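You operate a simulated robot arm through the tools that you are given. There is no shell and no other tool. Be economical: measure what you need, move in short steps, check, and stop when the job is done.

You run a simulated robot arm. Do the job below in one go: nothing can be reset, and whatever is moved stays where it is left.

## Task
Fit the taller of the two rings on the pinion boss.
Fine: measure the brown and the black ring on the height post, pressing its button for each; the other ring ends where it lay.

It is judged by the outcome, as a careful person would: the job done as asked, and still so three seconds after it is handed in. It fails if anything else is knocked over, pushed out of place, dropped, spilled or broken.

## Robot
A 6-joint arm with a two-finger parallel gripper, fixed in place. Base frame: the origin is at the foot of the arm, x ahead of it, y to its left, z up; the work surface is at about z = 900. Units: mm, degrees, N and s.
With the tool pointing down near the work surface it reaches from about 140 to 840 mm from the base axis. Its first joint turns from -166.0 to 166.0 degrees. Payload 3.91 kg.
The TCP is the grasp point between the finger pads, 30 mm short of the fingertips. In the tool frame z runs along the fingers and y along their closing line. Largest opening 110 mm; finger width 20, thickness 10; the body of the gripper, 48 by 112 mm, starts 55 mm behind the TCP.
Orientation is told as [roll, pitch, yaw] about the base's x, y, z axes, in that order, counted from this pose: with the fingers straight down and closing along the base's y, the tool's x points along the base's -x, its y along +y and its z along -z.

## Interface
- The arm moves only by the tool drive_tool. Its argument "series" is one flat list of numbers, 6 for each row, row after row: the shift along the base's x, y, z in mm, then the turn, a rotation vector about the base's x, y, z in degrees. In form: [tx, ty, tz, ax, ay, az, tx, ty, tz, ax, ay, az, ...]. A call has 1 to 8 rows; each row shifts and turns the commanded pose from where the row before left it. "jaw" is the finger opening in mm, from 0 to 110, set as the call begins (left out, the last holds). Rows are played at 5 a second. More than 50 mm and 8.6 degrees between two rows, or a gripper value outside its range, and nothing of the call is played. A pose out of reach is approached as far as the arm can. The call stops where the force on the tool passes 90 N (or 10 N more than at its start, if that is more) or the arm is blocked; 0.2 s more then pass. Each finger travels about 108 mm/s and halts on what it meets, pressing with about 36 N; the grip force reading is that of the motor and also rises with nothing between the fingers. The clock runs only during rows and for 0.2 s after the last one: add rows that do not move to give the fingers time. It gives the time, the measured TCP pose, the force on the tool (base axes), the opening and the grip force at its end, in the units of the frame above (readings bear some noise), and new pictures: "views" is both (left out), scene, wrist or none.
- Cameras (640 x 400 px; columns grow to the right, rows downward): "scene" is fixed at [58, -505.5, 1480.1]; the picture's right is [0.38, -0.93, 0.00], its down [-0.67, -0.27, -0.69] and it looks along [0.64, 0.26, -0.72] (base axes); focal length 357 px, centre (320, 200). "wrist" rides on the gripper at [-36, 0, -57] in the tool frame; the picture's right is [0.00, -1.00, 0.00], its down [0.97, 0.00, -0.24] and it looks along [0.24, 0.00, 0.97] (tool axes); focal length 218 px, centre (320, 200). There is no depth. A picture from a camera that has moved, and an enlarged one, comes with that camera's place and axes in the base frame and with its lens. The place of the scene camera against the robot may be out by one fixed shift of up to 18 mm in any direction.
- slide_trunk(by): slides the trunk up (or, below 0, down) by that many mm; the arm rides with it, the base frame stays. It gives what a move gives, with no picture.
- close_up(camera, box): a new picture of the part [left, top, right, bottom] of that camera's present view, enlarged. The clock stands still meanwhile.
- sign_off(): hands the job in; it is judged then, once.

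Work in short steps. Places have to be worked out from the pictures, the camera data and where the tool is seen: move nearer, look again, correct. Check each grasp and each placing, and mend what went wrong. You have 120 turns and 150 pictures in all, those below and enlarged ones among them. Open the gripper and draw the arm clear of the work before you hand the job in, unless the task says otherwise; then end with one line.

The tools are called after "Call:" as name(argument=value, ...) on one line, values as JSON. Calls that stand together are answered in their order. drive_tool: Moves the arm, as the interface text tells. Its arguments: {"type":"object","properties":{"series":{"type":"array","items":{"type":"number"}},"jaw":{"type":"number"},"views":{"type":"string","enum":["both","scene","wrist","none"]}},"required":["series"]} The other tools are called the same way: slide_trunk (by) slides the trunk up or down; close_up (camera, box) takes an enlarged picture of a part of a camera's view; sign_off () hands the job in.

At the start:

```text
clock: 0.0
ee_pos: [333.2, -283.0, 1211.7]
ee_rot: [0.0, -0.1, 0.1]
ft_force: [0.1, -0.1, 0.2]
opening: 110.0
gripper_force: 0.1
trunk travel left (down, up): [-450.0, 90.0]
```

scene: 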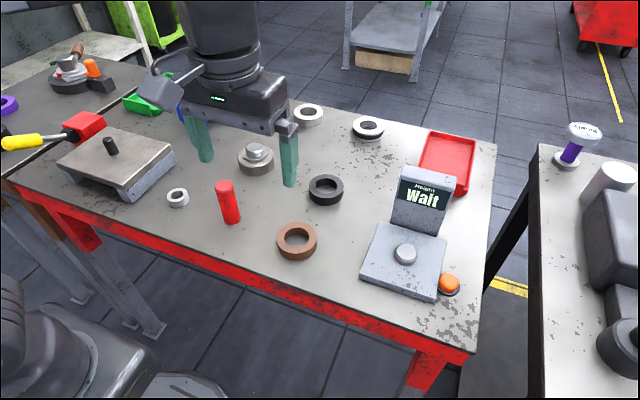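
wrist: 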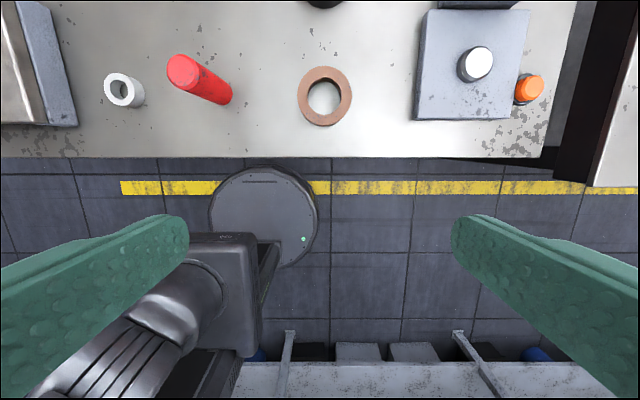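

I start by looking closely at the rings, the height gauge and the boss.

Call:
close_up(camera="scene", box=[340, 120, 500, 310])

Call:
close_up(camera="scene", box=[150, 90, 400, 270])

Call:
close_up(camera="wrist", box=[280, 0, 580, 160])

```text
2.11 times, centred on (420, 215) of scene
camera zoom: at [58.0, -505.5, 1480.1], right [0.38, -0.93, 0.0], down [-0.67, -0.27, -0.69], along [0.64, 0.26, -0.72], focal length 751 px, centre (110, 168)
```

zoom: 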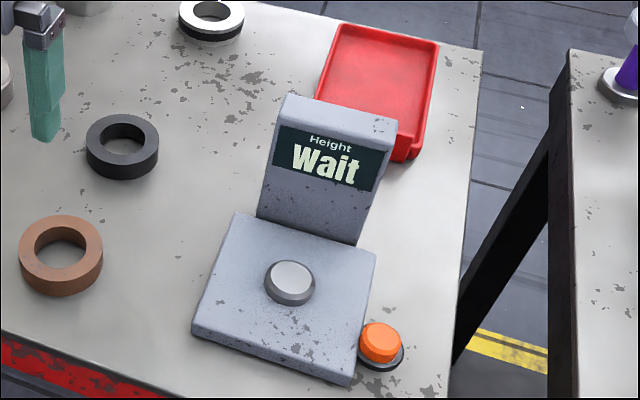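

```text
2.22 times, centred on (275, 180) of scene
camera zoom: at [58.0, -505.5, 1480.1], right [0.38, -0.93, 0.0], down [-0.67, -0.27, -0.69], along [0.64, 0.26, -0.72], focal length 793 px, centre (420, 244)
```

zoom: 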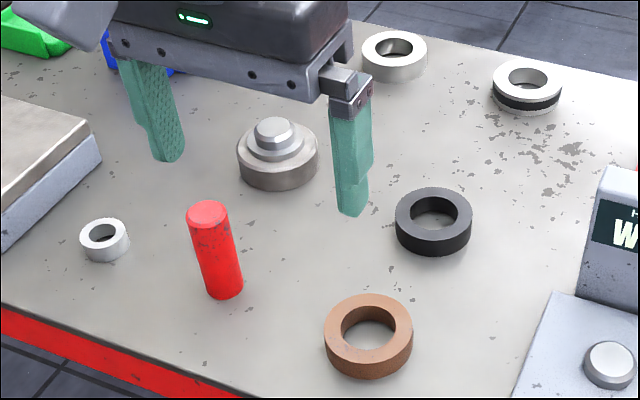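

```text
2.13 times, centred on (430, 80) of wrist
camera zoom: at [371.5, -284.2, 1268.2], right [0.0, -1.0, 0.0], down [-0.97, 0.0, 0.24], along [-0.24, 0.0, -0.97], focal length 466 px, centre (85, 456)
```

zoom: 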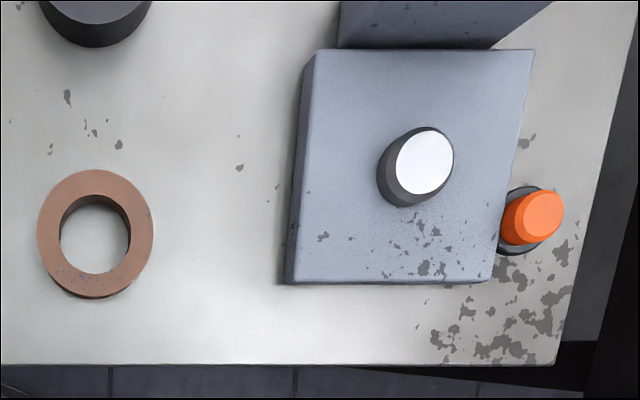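

The gauge has a short spigot that takes the ring, and an orange button at its side. I move high up over the middle of the table for a better look at the black ring and the boss.

Call:
drive_tool(series=[45, 15, 0, 0, 0, 0, 45, 15, 0, 0, 0, 0, 45, 15, 0, 0, 0, 0, 45, 15, 0, 0, 0, 0, 45, 15, 0, 0, 0, 0, 40, 15, 0, 0, 0, 0, 0, 0, 0, 0, 0, 0])

```text
clock: 1.6
ee_pos: [598.6, -194.3, 1211.8]
ee_rot: [0.0, 0.0, -0.1]
ft_force: [0.0, 0.3, -0.2]
opening: 110.3
gripper_force: 0.1
trunk travel left (down, up): [-450.0, 90.0]
camera wrist: at [637.3, -194.7, 1268.5], right [0.0, -1.0, 0.0], down [-0.97, 0.0, 0.24], along [-0.24, 0.0, -0.97], focal length 218 px, centre (320, 200)
```

scene: 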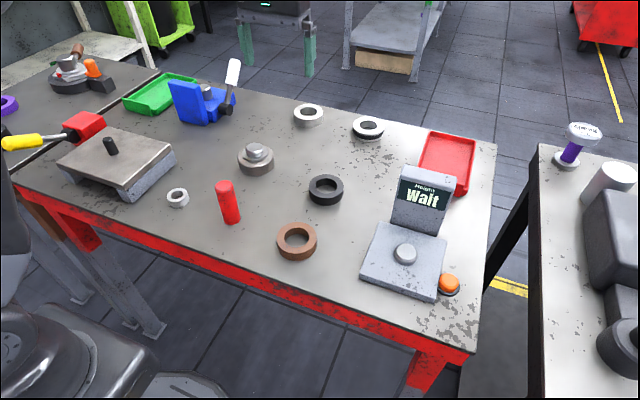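
wrist: 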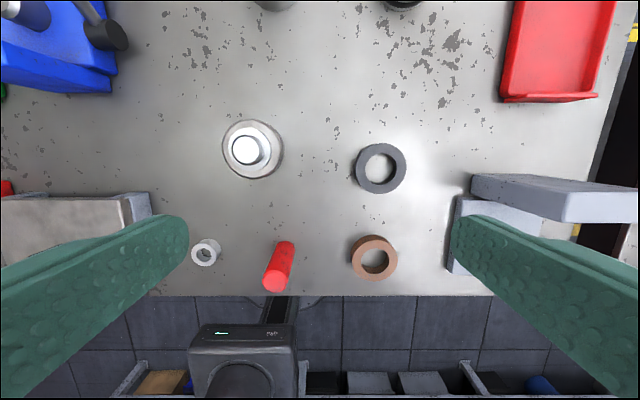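

Black ring is near (603,-290), brown near (446,-289), boss near (633,-89). I zoom in on the boss and the rings.

Call:
close_up(camera="wrist", box=[200, 100, 300, 200])

Call:
close_up(camera="scene", box=[226, 130, 346, 270])

Call:
close_up(camera="wrist", box=[330, 130, 430, 290])

Call:
close_up(camera="scene", box=[0, 30, 260, 210])

```text
4.00 times, centred on (250, 150) of wrist
camera zoom: at [637.3, -194.7, 1268.5], right [0.0, -1.0, 0.0], down [-0.97, 0.0, 0.24], along [-0.24, 0.0, -0.97], focal length 873 px, centre (600, 400)
```

zoom: 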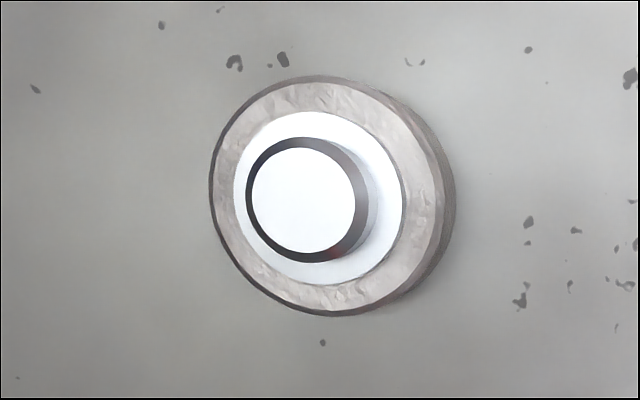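

```text
2.86 times, centred on (286, 200) of scene
camera zoom: at [58.0, -505.5, 1480.1], right [0.38, -0.93, 0.0], down [-0.67, -0.27, -0.69], along [0.64, 0.26, -0.72], focal length 1019 px, centre (417, 200)
```

zoom: 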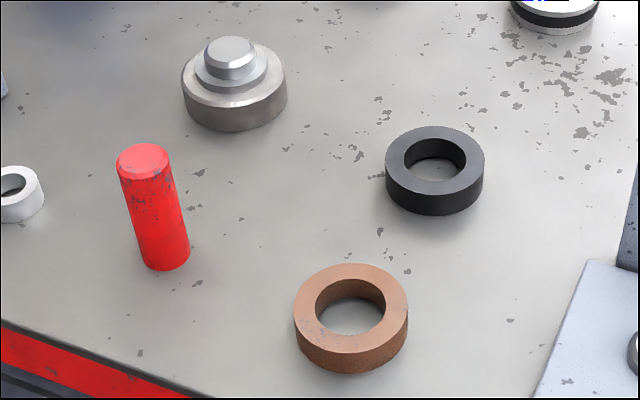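

```text
2.50 times, centred on (380, 210) of wrist
camera zoom: at [637.3, -194.7, 1268.5], right [0.0, -1.0, 0.0], down [-0.97, 0.0, 0.24], along [-0.24, 0.0, -0.97], focal length 546 px, centre (170, 175)
```

zoom: 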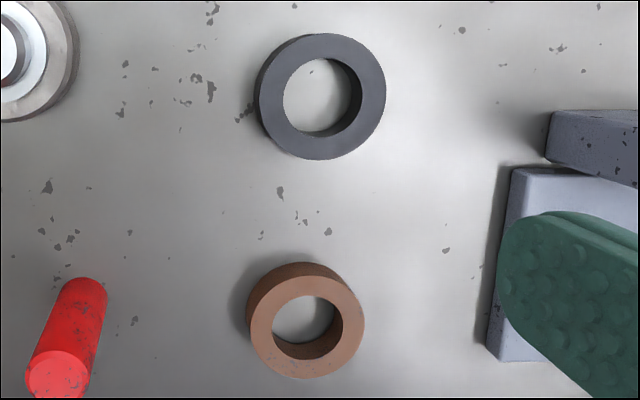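

```text
2.22 times, centred on (130, 120) of scene
camera zoom: at [58.0, -505.5, 1480.1], right [0.38, -0.93, 0.0], down [-0.67, -0.27, -0.69], along [0.64, 0.26, -0.72], focal length 793 px, centre (742, 378)
```

zoom: 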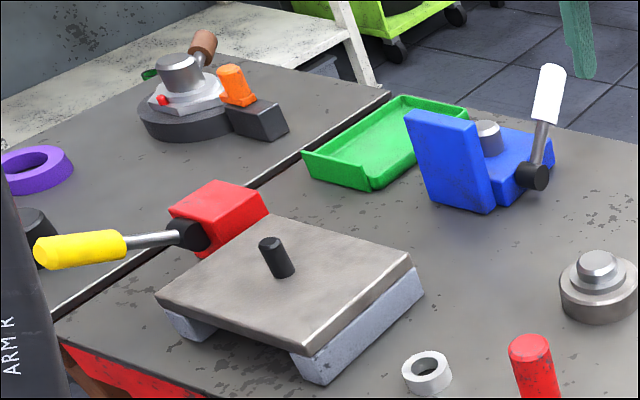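

The stepped turned part is the boss, with a wide shoulder and a hub of about 40 mm; both rings have bores of about 48 mm. I go over the brown ring first and look from nearer.

Call:
drive_tool(series=[-40, -24, -20, 0, 0, 0, -40, -24, -25, 0, 0, 0, -40, -24, -25, 0, 0, 0, -32, -23, -30, 0, 0, 0, 0, 0, -12, 0, 0, 0, 0, 0, 0, 0, 0, 0], views="wrist")

```text
refused: row 1 steps farther than a row can; nothing moved
```

Row length was just over 50 mm; I split it smaller.

Call:
drive_tool(series=[-32, -19, -20, 0, 0, 0, -32, -19, -20, 0, 0, 0, -32, -19, -20, 0, 0, 0, -32, -19, -20, 0, 0, 0, -24, -19, -20, 0, 0, 0, 0, 0, -12, 0, 0, 0, 0, 0, 0, 0, 0, 0], views="wrist")

```text
clock: 3.2
ee_pos: [448.1, -288.0, 1099.5]
ee_rot: [0.0, 0.0, 0.0]
ft_force: [-0.7, 0.2, 0.2]
opening: 109.8
gripper_force: 0.0
trunk travel left (down, up): [-450.0, 90.0]
camera wrist: at [485.1, -288.7, 1155.8], right [0.0, -1.0, 0.0], down [-0.97, 0.0, 0.24], along [-0.24, 0.0, -0.97], focal length 218 px, centre (320, 200)
```

wrist: 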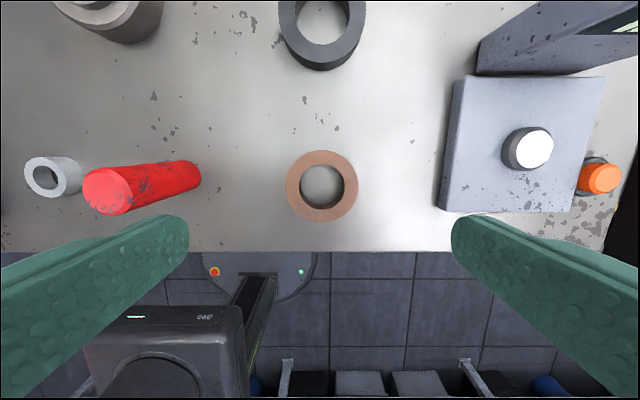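

Brown ring centre is at about (444.6,-290), 78 mm across. I descend around it so the fingertips end about 6 mm above the table.

Call:
drive_tool(series=[-3.5, -1.5, -40, 0, 0, 0, 0, 0, -40, 0, 0, 0, 0, 0, -40, 0, 0, 0, 0, 0, -25, 0, 0, 0, 0, 0, -10, 0, 0, 0, 0, 0, -8, 0, 0, 0, 0, 0, 0, 0, 0, 0])

```text
clock: 4.8
ee_pos: [444.3, -289.1, 934.2]
ee_rot: [0.1, -0.1, 0.0]
ft_force: [0.3, 0.1, 0.1]
opening: 110.2
gripper_force: 0.0
trunk travel left (down, up): [-450.0, 90.0]
camera wrist: at [481.2, -290.9, 992.5], right [0.0, -1.0, 0.0], down [-0.97, 0.0, 0.24], along [-0.24, 0.0, -0.97], focal length 218 px, centre (320, 200)
```

scene: 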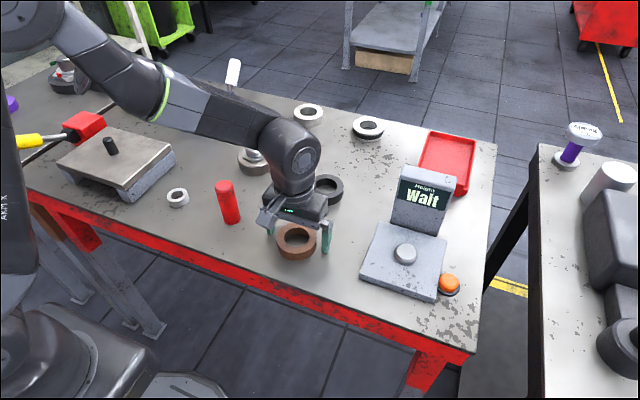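
wrist: 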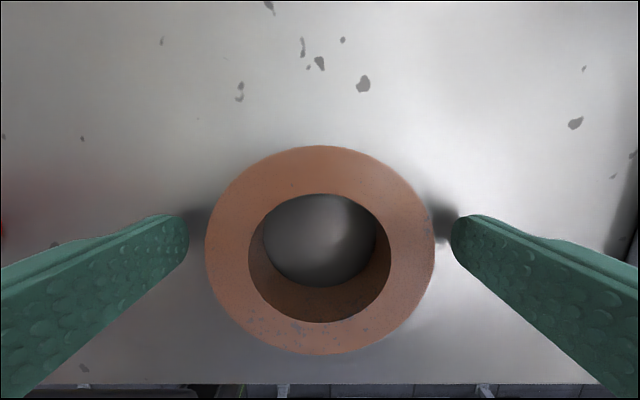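

The ring lies nicely between the fingers, about 2 mm ahead; I correct that and close gently.

Call:
drive_tool(series=[2, 0, 0, 0, 0, 0, 0, 0, 0, 0, 0, 0, 0, 0, 0, 0, 0, 0], jaw=75, views="wrist")

```text
clock: 5.6
ee_pos: [444.9, -291.0, 936.0]
ee_rot: [0.0, 0.1, 0.0]
ft_force: [-0.4, 0.6, 0.4]
opening: 79.2
gripper_force: 36.1
trunk travel left (down, up): [-450.0, 90.0]
camera wrist: at [483.2, -290.9, 992.7], right [0.0, -1.0, 0.0], down [-0.97, 0.0, 0.24], along [-0.24, 0.0, -0.97], focal length 218 px, centre (320, 200)
```

wrist: 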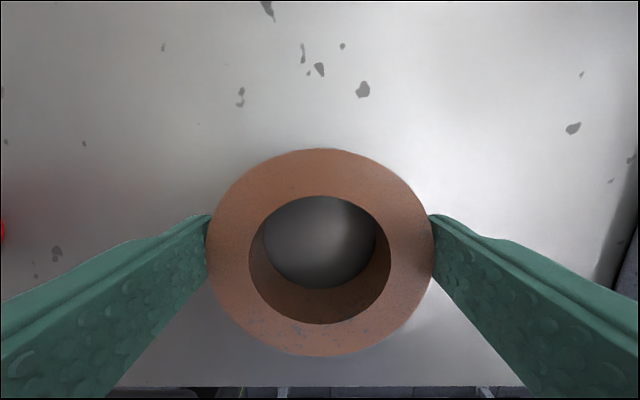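

Held at 79 mm. Lift 100 mm and carry toward the spigot, which triangulates to about (482,-501), top near z=934.

Call:
drive_tool(series=[0, 0, 30, 0, 0, 0, 0, 0, 35, 0, 0, 0, 0, 0, 35, 0, 0, 0, 9, -45, 0, 0, 0, 0, 9, -45, 0, 0, 0, 0, 9, -45, 0, 0, 0, 0, 9, -45, 0, 0, 0, 0, 0, 0, 0, 0, 0, 0])

```text
clock: 7.4
ee_pos: [481.4, -469.0, 1034.9]
ee_rot: [0.0, 0.0, 0.0]
ft_force: [-0.4, 0.1, -1.7]
opening: 79.2
gripper_force: 36.0
trunk travel left (down, up): [-450.0, 90.0]
camera wrist: at [518.2, -471.2, 1092.6], right [0.0, -1.0, 0.0], down [-0.97, 0.0, 0.24], along [-0.24, 0.0, -0.97], focal length 218 px, centre (320, 200)
```

scene: 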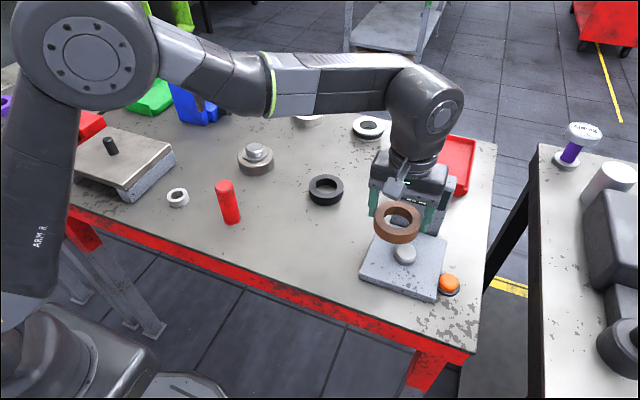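
wrist: 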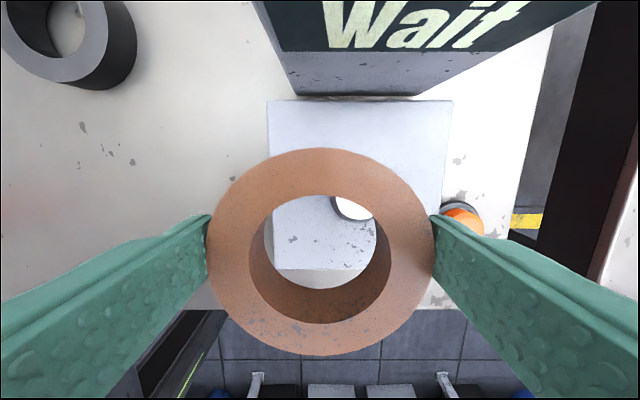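

The plate centre comes out at (480,-501). I shift over it and lower a little to sight the spigot through the bore.

Call:
drive_tool(series=[0, -31, 0, 0, 0, 0, 0, 0, -30, 0, 0, 0, 0, 0, 0, 0, 0, 0])

```text
clock: 8.2
ee_pos: [481.8, -500.6, 1005.5]
ee_rot: [0.0, 0.0, 0.0]
ft_force: [0.3, 0.6, -2.4]
opening: 79.3
gripper_force: 35.8
trunk travel left (down, up): [-450.0, 90.0]
camera wrist: at [518.8, -501.9, 1061.9], right [0.0, -1.0, 0.0], down [-0.97, 0.0, 0.24], along [-0.24, 0.0, -0.97], focal length 218 px, centre (320, 200)
```

scene: 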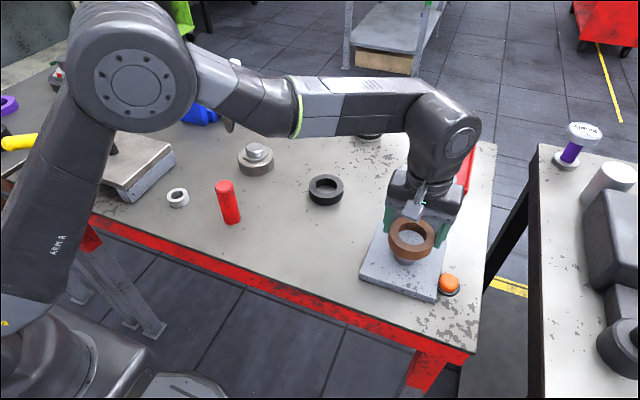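
wrist: 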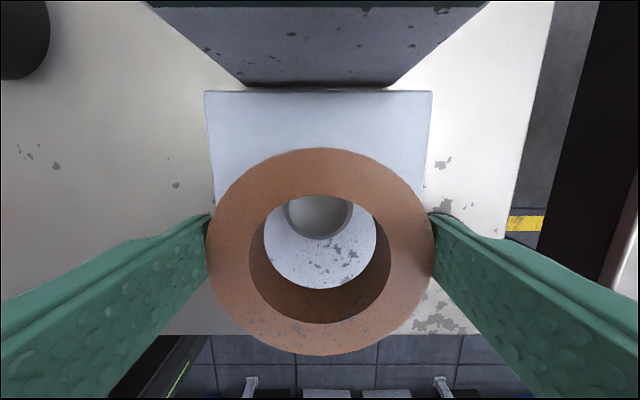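

I zoom in through the bore to check the alignment of ring and spigot.

Call:
close_up(camera="wrist", box=[200, 140, 440, 360])

```text
1.82 times, centred on (320, 250) of wrist
camera zoom: at [518.8, -501.9, 1061.9], right [0.0, -1.0, 0.0], down [-0.97, 0.0, 0.24], along [-0.24, 0.0, -0.97], focal length 397 px, centre (320, 109)
```

zoom: 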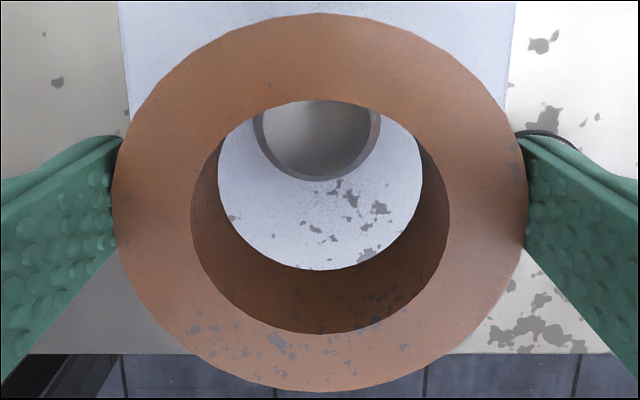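

Spigot sits about 4 mm ahead of and 1 mm left of the bore's axis. I correct by that and lower 20 mm, then check again.

Call:
drive_tool(series=[4, 0.8, 0, 0, 0, 0, 0, 0, -20, 0, 0, 0, 0, 0, 0, 0, 0, 0], views="none")

Call:
close_up(camera="wrist", box=[200, 140, 440, 360])

Call:
close_up(camera="scene", box=[340, 180, 480, 310])

```text
clock: 9.0
ee_pos: [484.8, -501.2, 985.9]
ee_rot: [0.0, 0.1, 0.0]
ft_force: [1.0, -0.3, -2.3]
opening: 79.4
gripper_force: 36.1
trunk travel left (down, up): [-450.0, 90.0]
```

```text
1.82 times, centred on (320, 250) of wrist
camera zoom: at [522.3, -501.5, 1042.3], right [0.0, -1.0, 0.0], down [-0.97, 0.0, 0.24], along [-0.24, 0.0, -0.97], focal length 397 px, centre (320, 109)
```

zoom: 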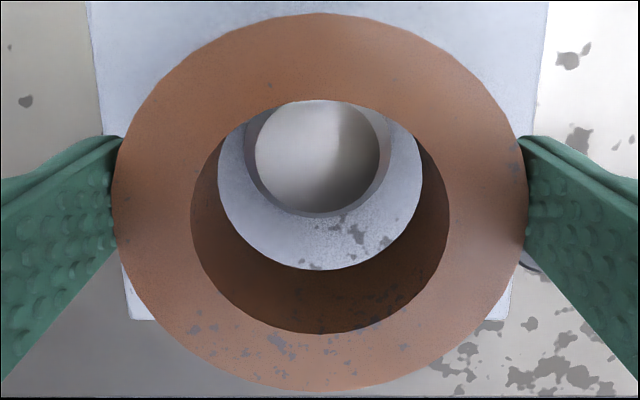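

```text
3.08 times, centred on (410, 245) of scene
camera zoom: at [58.0, -505.5, 1480.1], right [0.38, -0.93, 0.0], down [-0.67, -0.27, -0.69], along [0.64, 0.26, -0.72], focal length 1097 px, centre (43, 62)
```

zoom: 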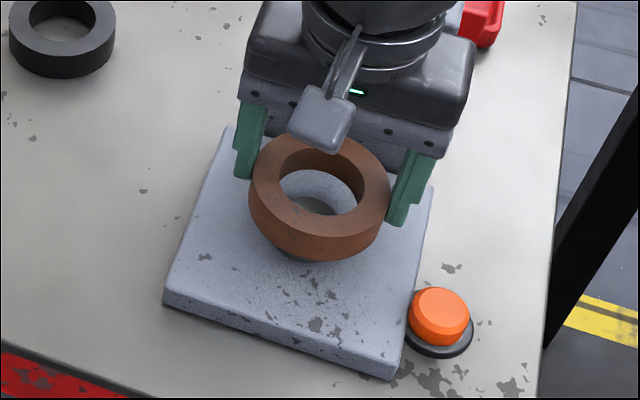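

Now the spigot is centred in x and just under 1 mm left. I correct, and lower 24 mm so that the spigot begins to enter the bore.

Call:
drive_tool(series=[0.3, 0.8, 0, 0, 0, 0, 0, 0, -12, 0, 0, 0, 0, 0, -12, 0, 0, 0, 0, 0, 0, 0, 0, 0], views="wrist")

Call:
close_up(camera="scene", box=[340, 180, 480, 310])

```text
clock: 10.0
ee_pos: [484.6, -499.8, 961.8]
ee_rot: [0.0, -0.1, 0.0]
ft_force: [0.2, 0.2, -2.2]
opening: 79.0
gripper_force: 36.3
trunk travel left (down, up): [-450.0, 90.0]
camera wrist: at [522.8, -500.4, 1018.9], right [0.0, -1.0, 0.0], down [-0.97, 0.0, 0.24], along [-0.24, 0.0, -0.97], focal length 218 px, centre (320, 200)
```

wrist: 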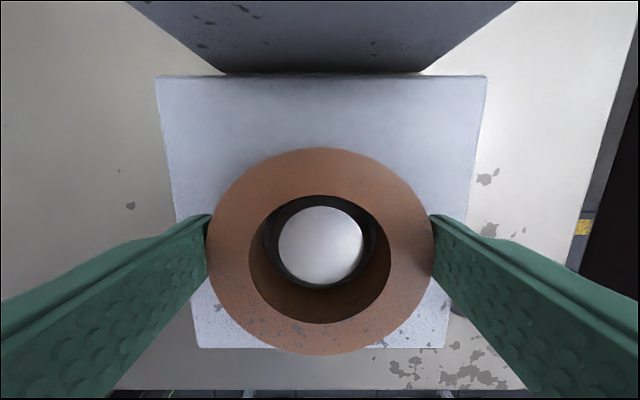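

```text
3.08 times, centred on (410, 245) of scene
camera zoom: at [58.0, -505.5, 1480.1], right [0.38, -0.93, 0.0], down [-0.67, -0.27, -0.69], along [0.64, 0.26, -0.72], focal length 1097 px, centre (43, 62)
```

zoom: 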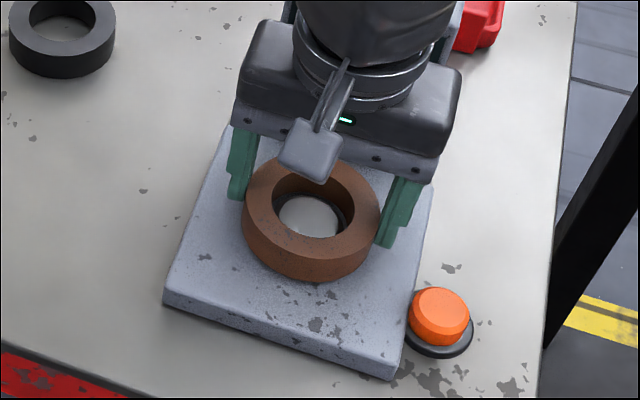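

Spigot is centred in the bore and no contact force shows. I lower further in small steps watching the force.

Call:
drive_tool(series=[0, 0, -3, 0, 0, 0, 0, 0, -3, 0, 0, 0, 0, 0, 0, 0, 0, 0], views="none")

Call:
close_up(camera="scene", box=[340, 180, 480, 310])

```text
clock: 10.8
ee_pos: [486.2, -500.5, 955.7]
ee_rot: [-0.1, 0.0, 0.0]
ft_force: [0.7, -0.2, 2.7]
opening: 79.2
gripper_force: 35.5
trunk travel left (down, up): [-450.0, 90.0]
```

```text
3.08 times, centred on (410, 245) of scene
camera zoom: at [58.0, -505.5, 1480.1], right [0.38, -0.93, 0.0], down [-0.67, -0.27, -0.69], along [0.64, 0.26, -0.72], focal length 1097 px, centre (43, 62)
```

zoom: 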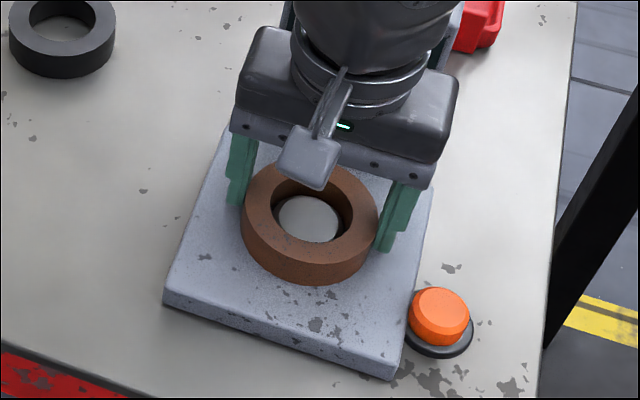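

Force changed by 5 N: first touch, with the ring around the spigot and bottom near z=920. I press 1 mm more to tell seating from snagging.

Call:
drive_tool(series=[0, 0, -1, 0, 0, 0, 0, 0, 0, 0, 0, 0], views="none")

Call:
close_up(camera="wrist", box=[200, 140, 440, 360])

```text
clock: 11.4
ee_pos: [485.6, -499.4, 956.5]
ee_rot: [-0.2, -0.2, 0.1]
ft_force: [2.6, -2.7, 11.6]
opening: 79.2
gripper_force: 36.1
trunk travel left (down, up): [-450.0, 90.0]
```

```text
1.82 times, centred on (320, 250) of wrist
camera zoom: at [523.2, -500.2, 1013.5], right [0.0, -1.0, 0.0], down [-0.97, 0.0, 0.24], along [-0.24, 0.0, -0.97], focal length 397 px, centre (320, 109)
```

zoom: 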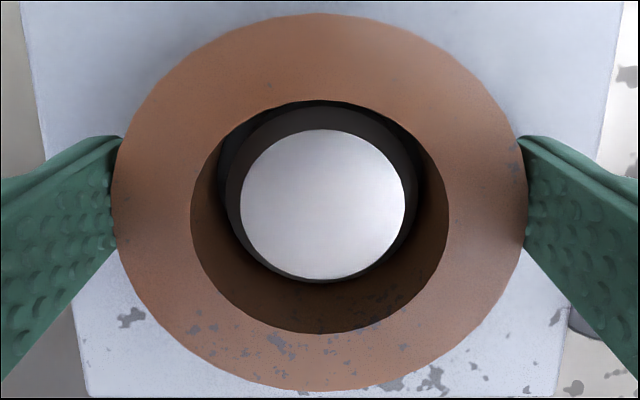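

The ring surrounds the spigot evenly, bottom about 14 mm below the spigot top: seated on the plate. I back off the pressure, open slightly and rise.

Call:
drive_tool(series=[0, 0, 0.5, 0, 0, 0, 0, 0, 0, 0, 0, 0, 0, 0, 0, 0, 0, 0], jaw=96, views="none")

Call:
drive_tool(series=[0, 0, 20, 0, 0, 0, 0, 0, 40, 0, 0, 0, 0, 0, 40, 0, 0, 0, 0, 0, 0, 0, 0, 0])

Call:
close_up(camera="scene", box=[340, 150, 500, 310])

```text
clock: 12.2
ee_pos: [485.9, -500.1, 955.0]
ee_rot: [0.1, 0.0, 0.0]
ft_force: [-0.3, 0.0, -0.3]
opening: 96.1
gripper_force: 0.1
trunk travel left (down, up): [-450.0, 90.0]
```

```text
clock: 13.2
ee_pos: [486.1, -499.3, 1055.4]
ee_rot: [0.0, 0.0, 0.0]
ft_force: [0.4, 0.5, -0.7]
opening: 96.0
gripper_force: 0.0
trunk travel left (down, up): [-450.0, 90.0]
camera wrist: at [523.1, -500.2, 1112.9], right [0.0, -1.0, 0.0], down [-0.97, 0.0, 0.24], along [-0.24, 0.0, -0.97], focal length 218 px, centre (320, 200)
```

scene: 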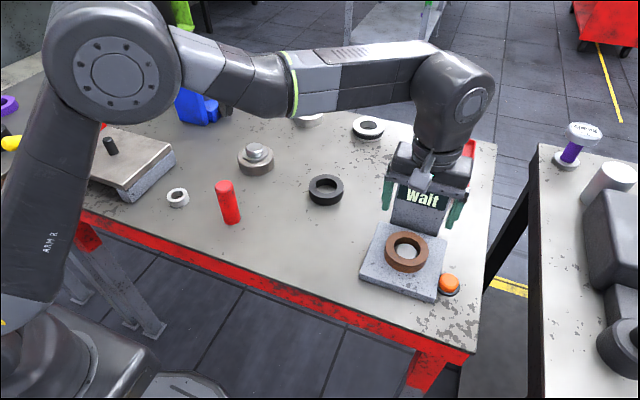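
wrist: 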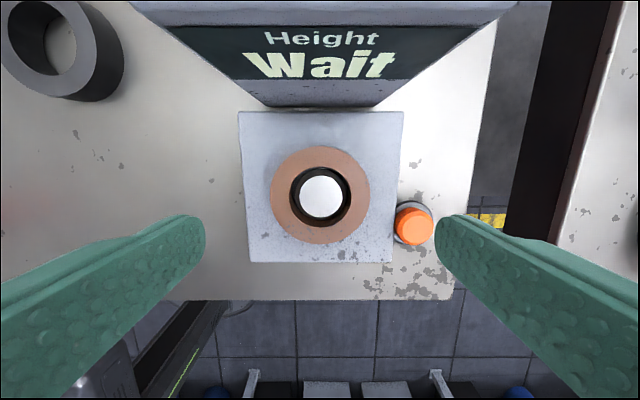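

```text
2.50 times, centred on (420, 230) of scene
camera zoom: at [58.0, -505.5, 1480.1], right [0.38, -0.93, 0.0], down [-0.67, -0.27, -0.69], along [0.64, 0.26, -0.72], focal length 892 px, centre (70, 125)
```

zoom: 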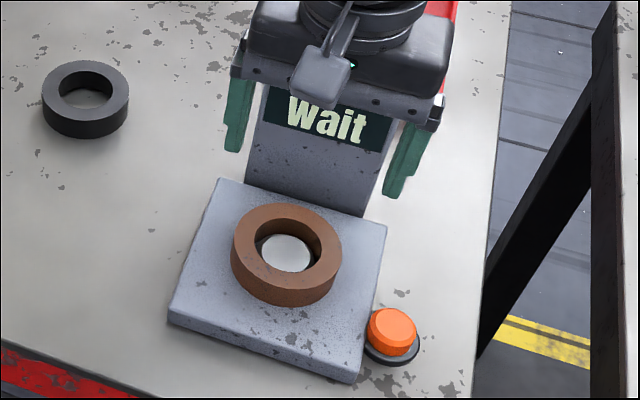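

Brown sits flat on the gauge. The button's top comes out at (453,-583,930); I close the fingers and go above it.

Call:
drive_tool(series=[-16, -41, 0, 0, 0, 0, -16, -42, 0, 0, 0, 0, 0, 0, 0, 0, 0, 0, 0, 0, 0, 0, 0, 0, 0, 0, -40, 0, 0, 0, 0, 0, -30, 0, 0, 0, 0, 0, 0, 0, 0, 0], jaw=0)

Call:
close_up(camera="scene", box=[380, 190, 500, 310])

```text
clock: 14.8
ee_pos: [452.6, -582.8, 985.1]
ee_rot: [-0.1, -0.1, 0.0]
ft_force: [0.2, 0.0, 0.2]
opening: 0.1
gripper_force: 36.3
trunk travel left (down, up): [-450.0, 90.0]
camera wrist: at [490.6, -583.9, 1042.6], right [0.0, -1.0, 0.0], down [-0.97, 0.0, 0.24], along [-0.24, 0.0, -0.97], focal length 218 px, centre (320, 200)
```

scene: 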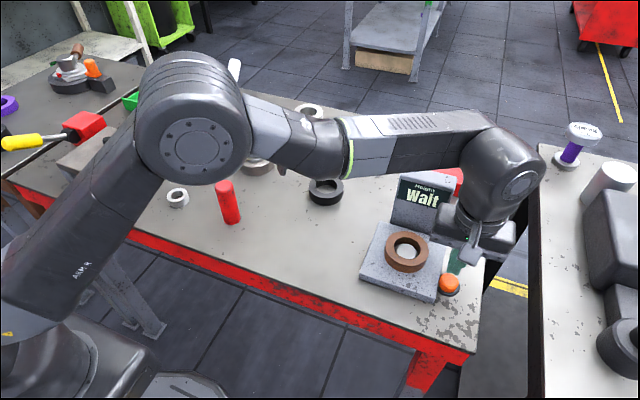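
wrist: 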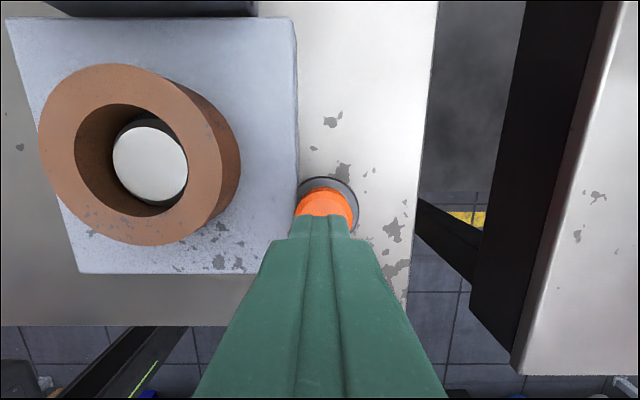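

```text
3.33 times, centred on (440, 250) of scene
camera zoom: at [58.0, -505.5, 1480.1], right [0.38, -0.93, 0.0], down [-0.67, -0.27, -0.69], along [0.64, 0.26, -0.72], focal length 1189 px, centre (-80, 33)
```

zoom: 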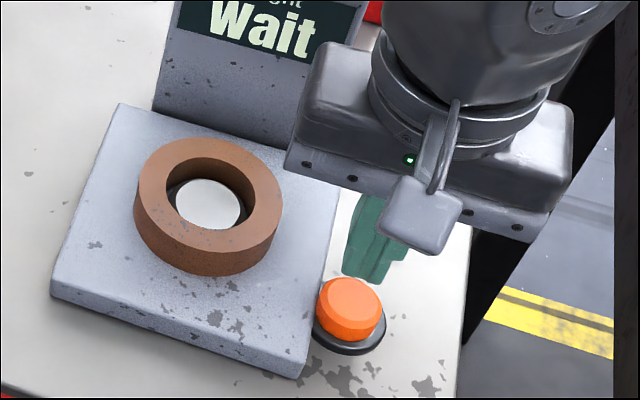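

The fingertips are over the button, within about 2 mm. I go down to just above it and then press in small steps.

Call:
drive_tool(series=[0, -2, -18, 0, 0, 0, 0, 0, -5, 0, 0, 0, 0, 0, -2, 0, 0, 0, 0, 0, -2, 0, 0, 0, 0, 0, 0, 0, 0, 0], views="scene")

```text
clock: 16.0
ee_pos: [454.6, -584.7, 958.3]
ee_rot: [0.0, 0.0, -0.1]
ft_force: [-0.2, -1.0, 1.4]
opening: 0.2
gripper_force: 36.4
trunk travel left (down, up): [-450.0, 90.0]
```

scene: 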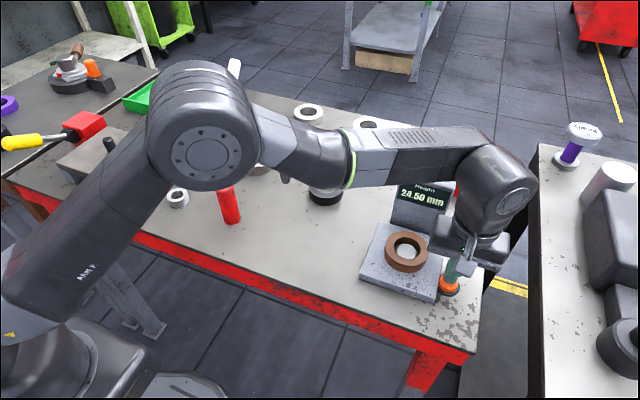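

The display has come up; I read it enlarged.

Call:
close_up(camera="scene", box=[390, 170, 470, 220])

Call:
drive_tool(series=[0, 0, 20, 0, 0, 0, 0, 0, 40, 0, 0, 0, 0, 0, 38, 0, 0, 0, 0, 0, 0, 0, 0, 0], views="scene")

```text
8.00 times, centred on (430, 195) of scene
camera zoom: at [58.0, -505.5, 1480.1], right [0.38, -0.93, 0.0], down [-0.67, -0.27, -0.69], along [0.64, 0.26, -0.72], focal length 2853 px, centre (-560, 240)
```

zoom: 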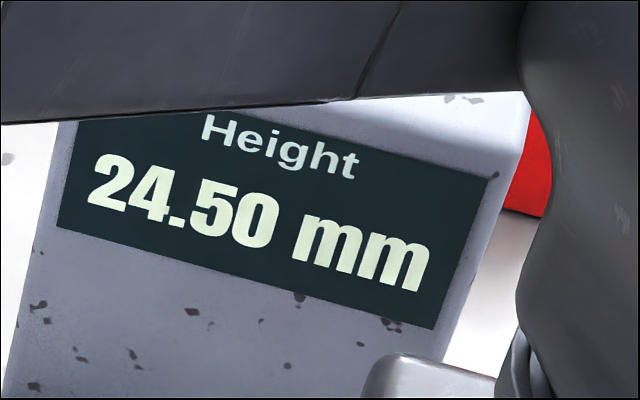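

```text
clock: 17.0
ee_pos: [453.6, -584.9, 1057.6]
ee_rot: [0.0, 0.0, 0.0]
ft_force: [0.4, 0.0, -0.1]
opening: 0.4
gripper_force: 35.8
trunk travel left (down, up): [-450.0, 90.0]
```

scene: 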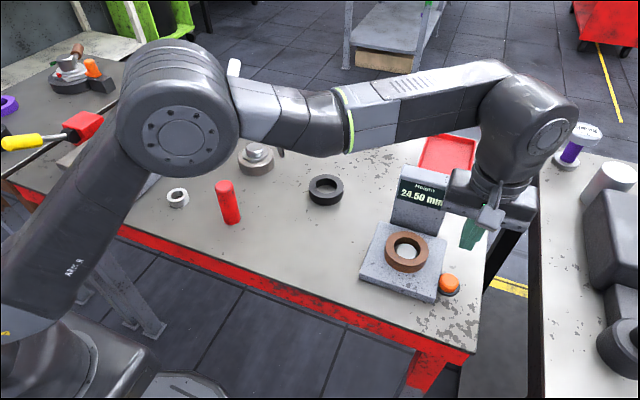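

Brown is 24.50 mm. I go back above it, using the same commanded place as at its release, opening to 100 mm.

Call:
drive_tool(series=[16, 42, 0, 0, 0, 0, 16, 43, 0, 0, 0, 0, 0, 0, 0, 0, 0, 0, 0, 0, 0, 0, 0, 0, 0, 0, -40, 0, 0, 0, 0, 0, -40, 0, 0, 0, 0, 0, -21, 0, 0, 0, 0, 0, 0, 0, 0, 0], jaw=100, views="wrist")

```text
clock: 18.8
ee_pos: [486.0, -499.6, 955.5]
ee_rot: [0.0, 0.0, 0.0]
ft_force: [0.4, 0.0, 0.2]
opening: 99.7
gripper_force: 0.0
trunk travel left (down, up): [-450.0, 90.0]
camera wrist: at [523.8, -499.9, 1012.6], right [0.0, -1.0, 0.0], down [-0.97, 0.0, 0.24], along [-0.24, 0.0, -0.97], focal length 218 px, centre (320, 200)
```

wrist: 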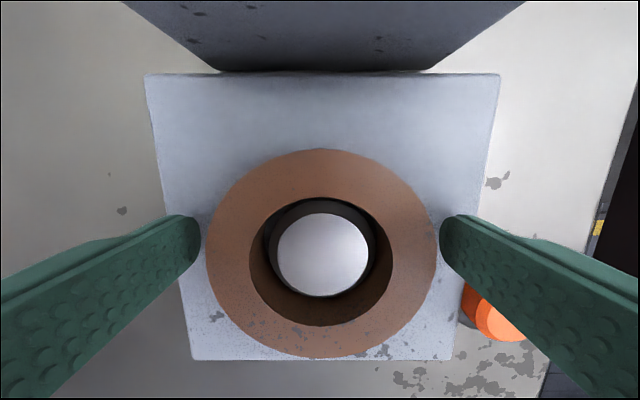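

Ring is centred between the fingers. Grip, lift 100 mm, and carry it back above its starting spot.

Call:
drive_tool(series=[0, 0, 0, 0, 0, 0, 0, 0, 0, 0, 0, 0, 0, 0, 0, 0, 0, 0], jaw=75, views="none")

Call:
drive_tool(series=[0, 0, 30, 0, 0, 0, 0, 0, 35, 0, 0, 0, 0, 0, 35, 0, 0, 0, -10.3, -0.6, 0, 0, 0, 0, -10, 45, 0, 0, 0, 0, -10, 45, 0, 0, 0, 0, -10, 45, 0, 0, 0, 0, 0, 40, 0, 0, 0, 0], views="none")

Call:
drive_tool(series=[0, 35, 0, 0, 0, 0, 0, 0, -40, 0, 0, 0, 0, 0, -40, 0, 0, 0, 0, 0, -15, 0, 0, 0, 0, 0, 0, 0, 0, 0])

```text
clock: 19.6
ee_pos: [487.0, -499.7, 955.2]
ee_rot: [-0.1, 0.0, 0.1]
ft_force: [0.1, -0.2, -0.6]
opening: 79.2
gripper_force: 36.5
trunk travel left (down, up): [-450.0, 90.0]
```

```text
clock: 21.4
ee_pos: [444.3, -325.0, 1055.5]
ee_rot: [0.0, -0.1, -0.2]
ft_force: [-0.4, 0.4, -1.7]
opening: 79.1
gripper_force: 36.3
trunk travel left (down, up): [-450.0, 90.0]
```

```text
clock: 22.6
ee_pos: [445.7, -290.7, 959.7]
ee_rot: [0.0, 0.0, 0.0]
ft_force: [0.2, 0.0, -2.0]
opening: 79.1
gripper_force: 36.3
trunk travel left (down, up): [-450.0, 90.0]
camera wrist: at [483.2, -290.2, 1017.0], right [0.0, -1.0, 0.0], down [-0.97, 0.0, 0.24], along [-0.24, 0.0, -0.97], focal length 218 px, centre (320, 200)
```

scene: 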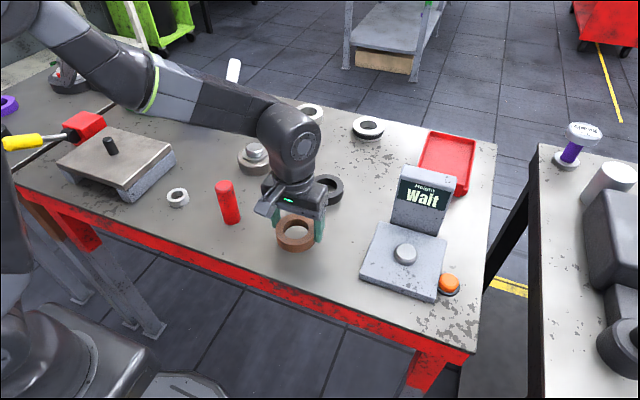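
wrist: 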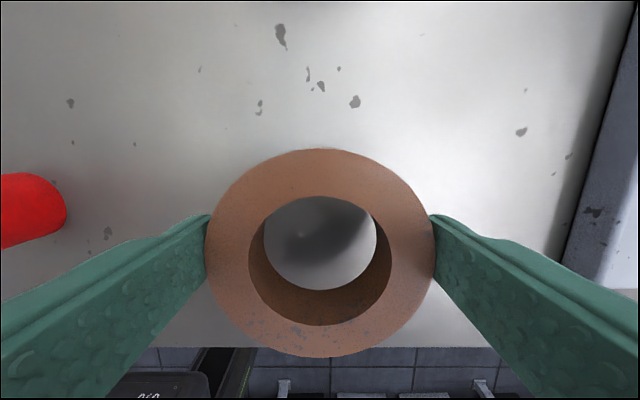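

Exactly over the starting spot, 24.5 mm to go. Lower to the table and watch the force.

Call:
drive_tool(series=[0, 0, -15, 0, 0, 0, 0, 0, -7, 0, 0, 0, 0, 0, -2, 0, 0, 0, 0, 0, 0, 0, 0, 0], views="wrist")

```text
clock: 23.6
ee_pos: [444.3, -290.2, 936.1]
ee_rot: [0.0, 0.0, 0.0]
ft_force: [0.2, -0.2, -1.3]
opening: 79.3
gripper_force: 35.5
trunk travel left (down, up): [-450.0, 90.0]
camera wrist: at [482.8, -290.4, 993.4], right [0.0, -1.0, 0.0], down [-0.97, 0.0, 0.24], along [-0.24, 0.0, -0.97], focal length 218 px, centre (320, 200)
```

wrist: 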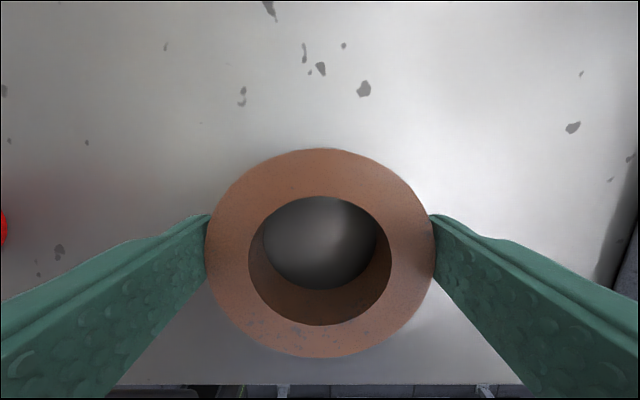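

Speckles match the first view to within a pixel. A last 0.7 mm, then release and rise.

Call:
drive_tool(series=[0, 0, -0.7, 0, 0, 0, 0, 0, 0, 0, 0, 0], views="none")

Call:
drive_tool(series=[0, 0, 0, 0, 0, 0, 0, 0, 0, 0, 0, 0, 0, 0, 0, 0, 0, 0], jaw=104, views="none")

Call:
drive_tool(series=[0, 0, 35, 0, 0, 0, 0, 0, 40, 0, 0, 0, 0, 0, 40, 0, 0, 0, 40, 0, 0, 0, 0, 0, 40, 0, 0, 0, 0, 0, 40, 0, 0, 0, 0, 0, 38, 0, 0, 0, 0, 0, 0, 0, 0, 0, 0, 0])

```text
clock: 24.2
ee_pos: [445.1, -289.8, 935.6]
ee_rot: [0.1, 0.0, 0.1]
ft_force: [-0.5, -0.1, -1.9]
opening: 79.3
gripper_force: 35.5
trunk travel left (down, up): [-450.0, 90.0]
```

```text
clock: 25.0
ee_pos: [444.6, -289.1, 935.6]
ee_rot: [0.1, 0.0, 0.0]
ft_force: [0.4, 0.2, 0.3]
opening: 103.8
gripper_force: 0.0
trunk travel left (down, up): [-450.0, 90.0]
```

```text
clock: 26.8
ee_pos: [604.9, -288.7, 1052.0]
ee_rot: [0.0, 0.0, -0.1]
ft_force: [0.3, 0.2, -0.2]
opening: 104.0
gripper_force: 0.0
trunk travel left (down, up): [-450.0, 90.0]
camera wrist: at [642.5, -290.5, 1108.7], right [0.0, -1.0, 0.0], down [-0.97, 0.0, 0.24], along [-0.24, 0.0, -0.97], focal length 218 px, centre (320, 200)
```

scene: 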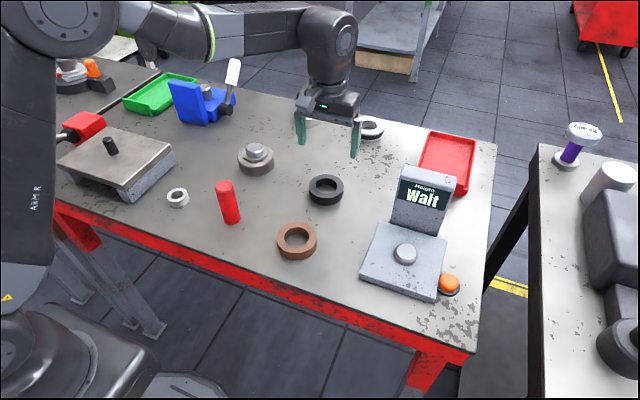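
wrist: 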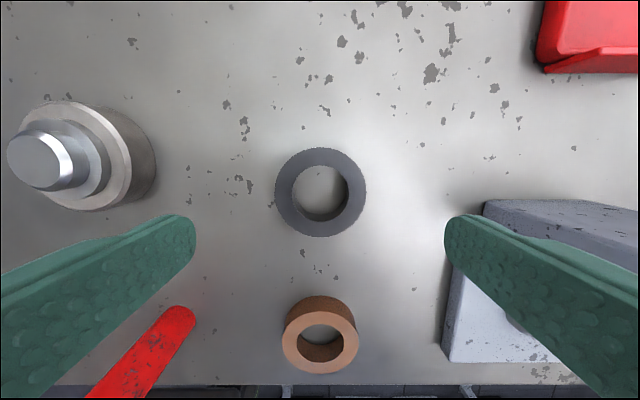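

Brown is back at its spot in the scene view. The black ring sits centred in my approach line (x offset equal to the earlier grip), so I descend straight.

Call:
drive_tool(series=[0, 0, -40, 0, 0, 0, 0, 0, -40, 0, 0, 0, 0, 0, -25, 0, 0, 0, 0, 0, -9.8, 0, 0, 0, 0, 0, 0, 0, 0, 0], views="wrist")

```text
clock: 28.0
ee_pos: [602.6, -290.5, 936.7]
ee_rot: [0.0, 0.0, 0.0]
ft_force: [-0.1, -1.1, -0.9]
opening: 104.1
gripper_force: 0.1
trunk travel left (down, up): [-450.0, 90.0]
camera wrist: at [640.8, -291.4, 993.1], right [0.0, -1.0, 0.0], down [-0.97, 0.0, 0.24], along [-0.24, 0.0, -0.97], focal length 218 px, centre (320, 200)
```

wrist: 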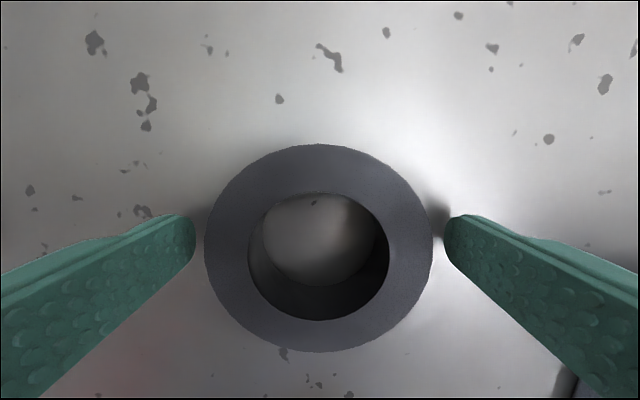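

It lies about 1.3 mm ahead of where brown sat in the grip; I match that and close.

Call:
drive_tool(series=[1.3, 0.3, 0, 0, 0, 0, 0, 0, 0, 0, 0, 0, 0, 0, 0, 0, 0, 0], jaw=75, views="wrist")

```text
clock: 28.8
ee_pos: [604.6, -290.4, 936.8]
ee_rot: [0.0, 0.1, 0.0]
ft_force: [-0.7, -1.4, 0.7]
opening: 79.5
gripper_force: 36.0
trunk travel left (down, up): [-450.0, 90.0]
camera wrist: at [642.0, -290.8, 993.3], right [0.0, -1.0, 0.0], down [-0.97, 0.0, 0.24], along [-0.24, 0.0, -0.97], focal length 218 px, centre (320, 200)
```

wrist: 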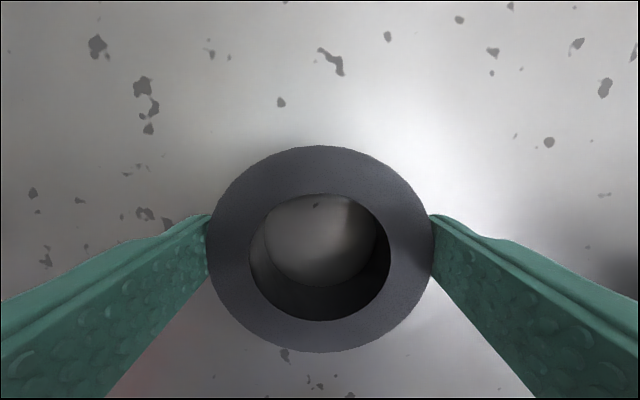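

Gripped at 79.5. I lift 100 mm, go back in x first (clear of the display stand), then sideways to the spigot.

Call:
drive_tool(series=[0, 0, 30, 0, 0, 0, 0, 0, 35, 0, 0, 0, 0, 0, 35, 0, 0, 0, -39.9, 0, 0, 0, 0, 0, -39.9, 0, 0, 0, 0, 0, -39.9, 0, 0, 0, 0, 0, 0, 0, 0, 0, 0, 0], views="none")

Call:
drive_tool(series=[0, -42, 0, 0, 0, 0, 0, -42, 0, 0, 0, 0, 0, -42, 0, 0, 0, 0, 0, -42, 0, 0, 0, 0, 0, -41.7, 0, 0, 0, 0, 0, 0, -35, 0, 0, 0, 0, 0, -15, 0, 0, 0, 0, 0, 0, 0, 0, 0])

Call:
close_up(camera="wrist", box=[200, 140, 440, 360])

```text
clock: 30.4
ee_pos: [483.5, -291.4, 1035.5]
ee_rot: [0.0, 0.0, 0.0]
ft_force: [-0.3, 0.3, -2.6]
opening: 79.3
gripper_force: 35.8
trunk travel left (down, up): [-450.0, 90.0]
```

```text
clock: 32.2
ee_pos: [484.4, -500.6, 987.2]
ee_rot: [-0.1, 0.1, -0.1]
ft_force: [-0.4, -0.2, -2.2]
opening: 79.3
gripper_force: 35.9
trunk travel left (down, up): [-450.0, 90.0]
camera wrist: at [522.1, -501.2, 1043.2], right [0.0, -1.0, 0.0], down [-0.97, 0.0, 0.24], along [-0.24, 0.0, -0.97], focal length 218 px, centre (320, 200)
```

scene: 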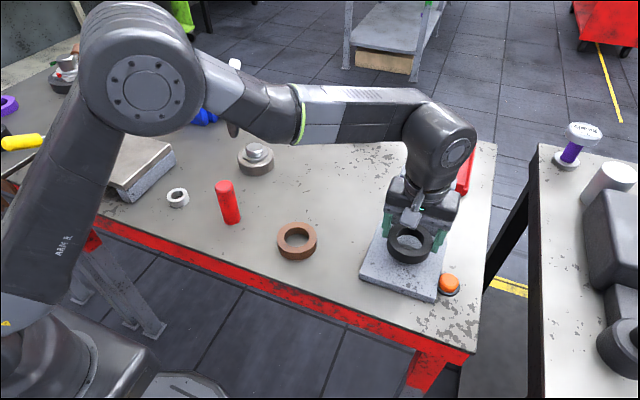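
wrist: 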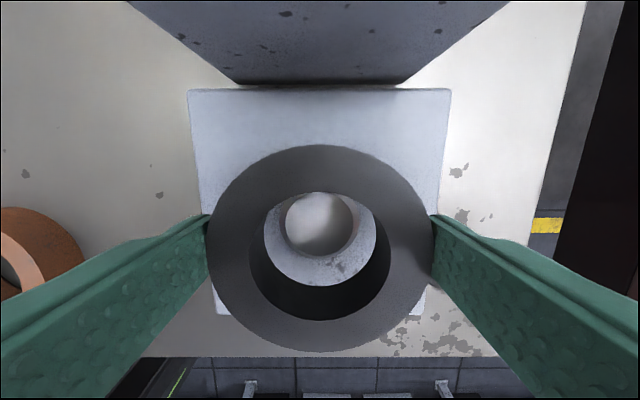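

```text
1.82 times, centred on (320, 250) of wrist
camera zoom: at [522.1, -501.2, 1043.2], right [0.0, -1.0, 0.0], down [-0.97, 0.0, 0.24], along [-0.24, 0.0, -0.97], focal length 397 px, centre (320, 109)
```

zoom: 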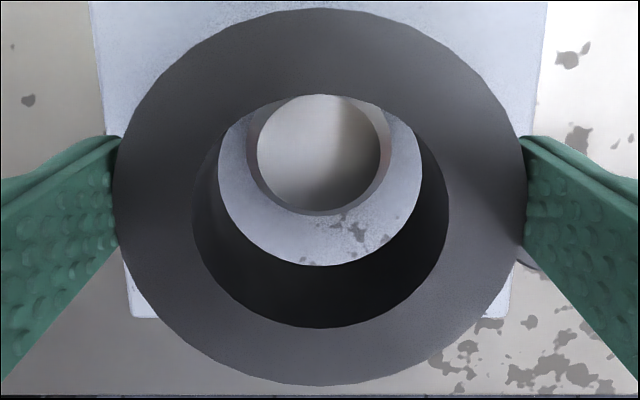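

Same alignment as before, with the ring about half a millimetre ahead; I trim that and lower to just before contact.

Call:
drive_tool(series=[-0.4, 0, -12, 0, 0, 0, 0, 0, -12, 0, 0, 0, 0, 0, -4, 0, 0, 0, 0, 0, -1.5, 0, 0, 0, 0, 0, 0, 0, 0, 0], views="wrist")

```text
clock: 33.4
ee_pos: [483.8, -499.1, 956.7]
ee_rot: [0.1, 0.1, 0.0]
ft_force: [-0.3, 0.7, -0.2]
opening: 79.3
gripper_force: 36.0
trunk travel left (down, up): [-450.0, 90.0]
camera wrist: at [522.0, -500.1, 1013.9], right [0.0, -1.0, 0.0], down [-0.97, 0.0, 0.24], along [-0.24, 0.0, -0.97], focal length 218 px, centre (320, 200)
```

wrist: 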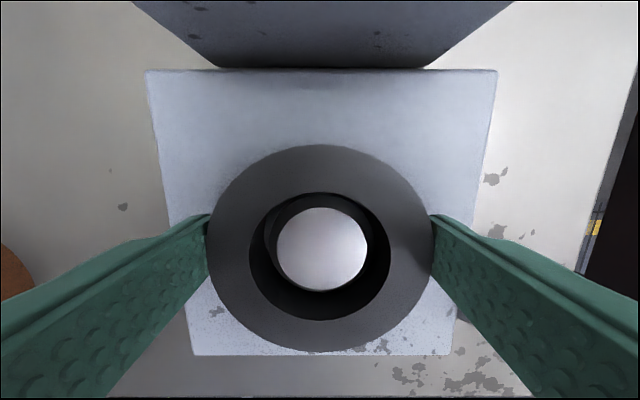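

Spigot is inside the bore with the first touch beginning. I lower 0.8 mm more to seat it.

Call:
drive_tool(series=[0, 0, -0.8, 0, 0, 0, 0, 0, 0, 0, 0, 0], views="none")

```text
clock: 34.0
ee_pos: [484.8, -500.6, 957.1]
ee_rot: [0.0, 0.0, -0.1]
ft_force: [0.9, -0.6, 5.3]
opening: 79.2
gripper_force: 36.4
trunk travel left (down, up): [-450.0, 90.0]
```

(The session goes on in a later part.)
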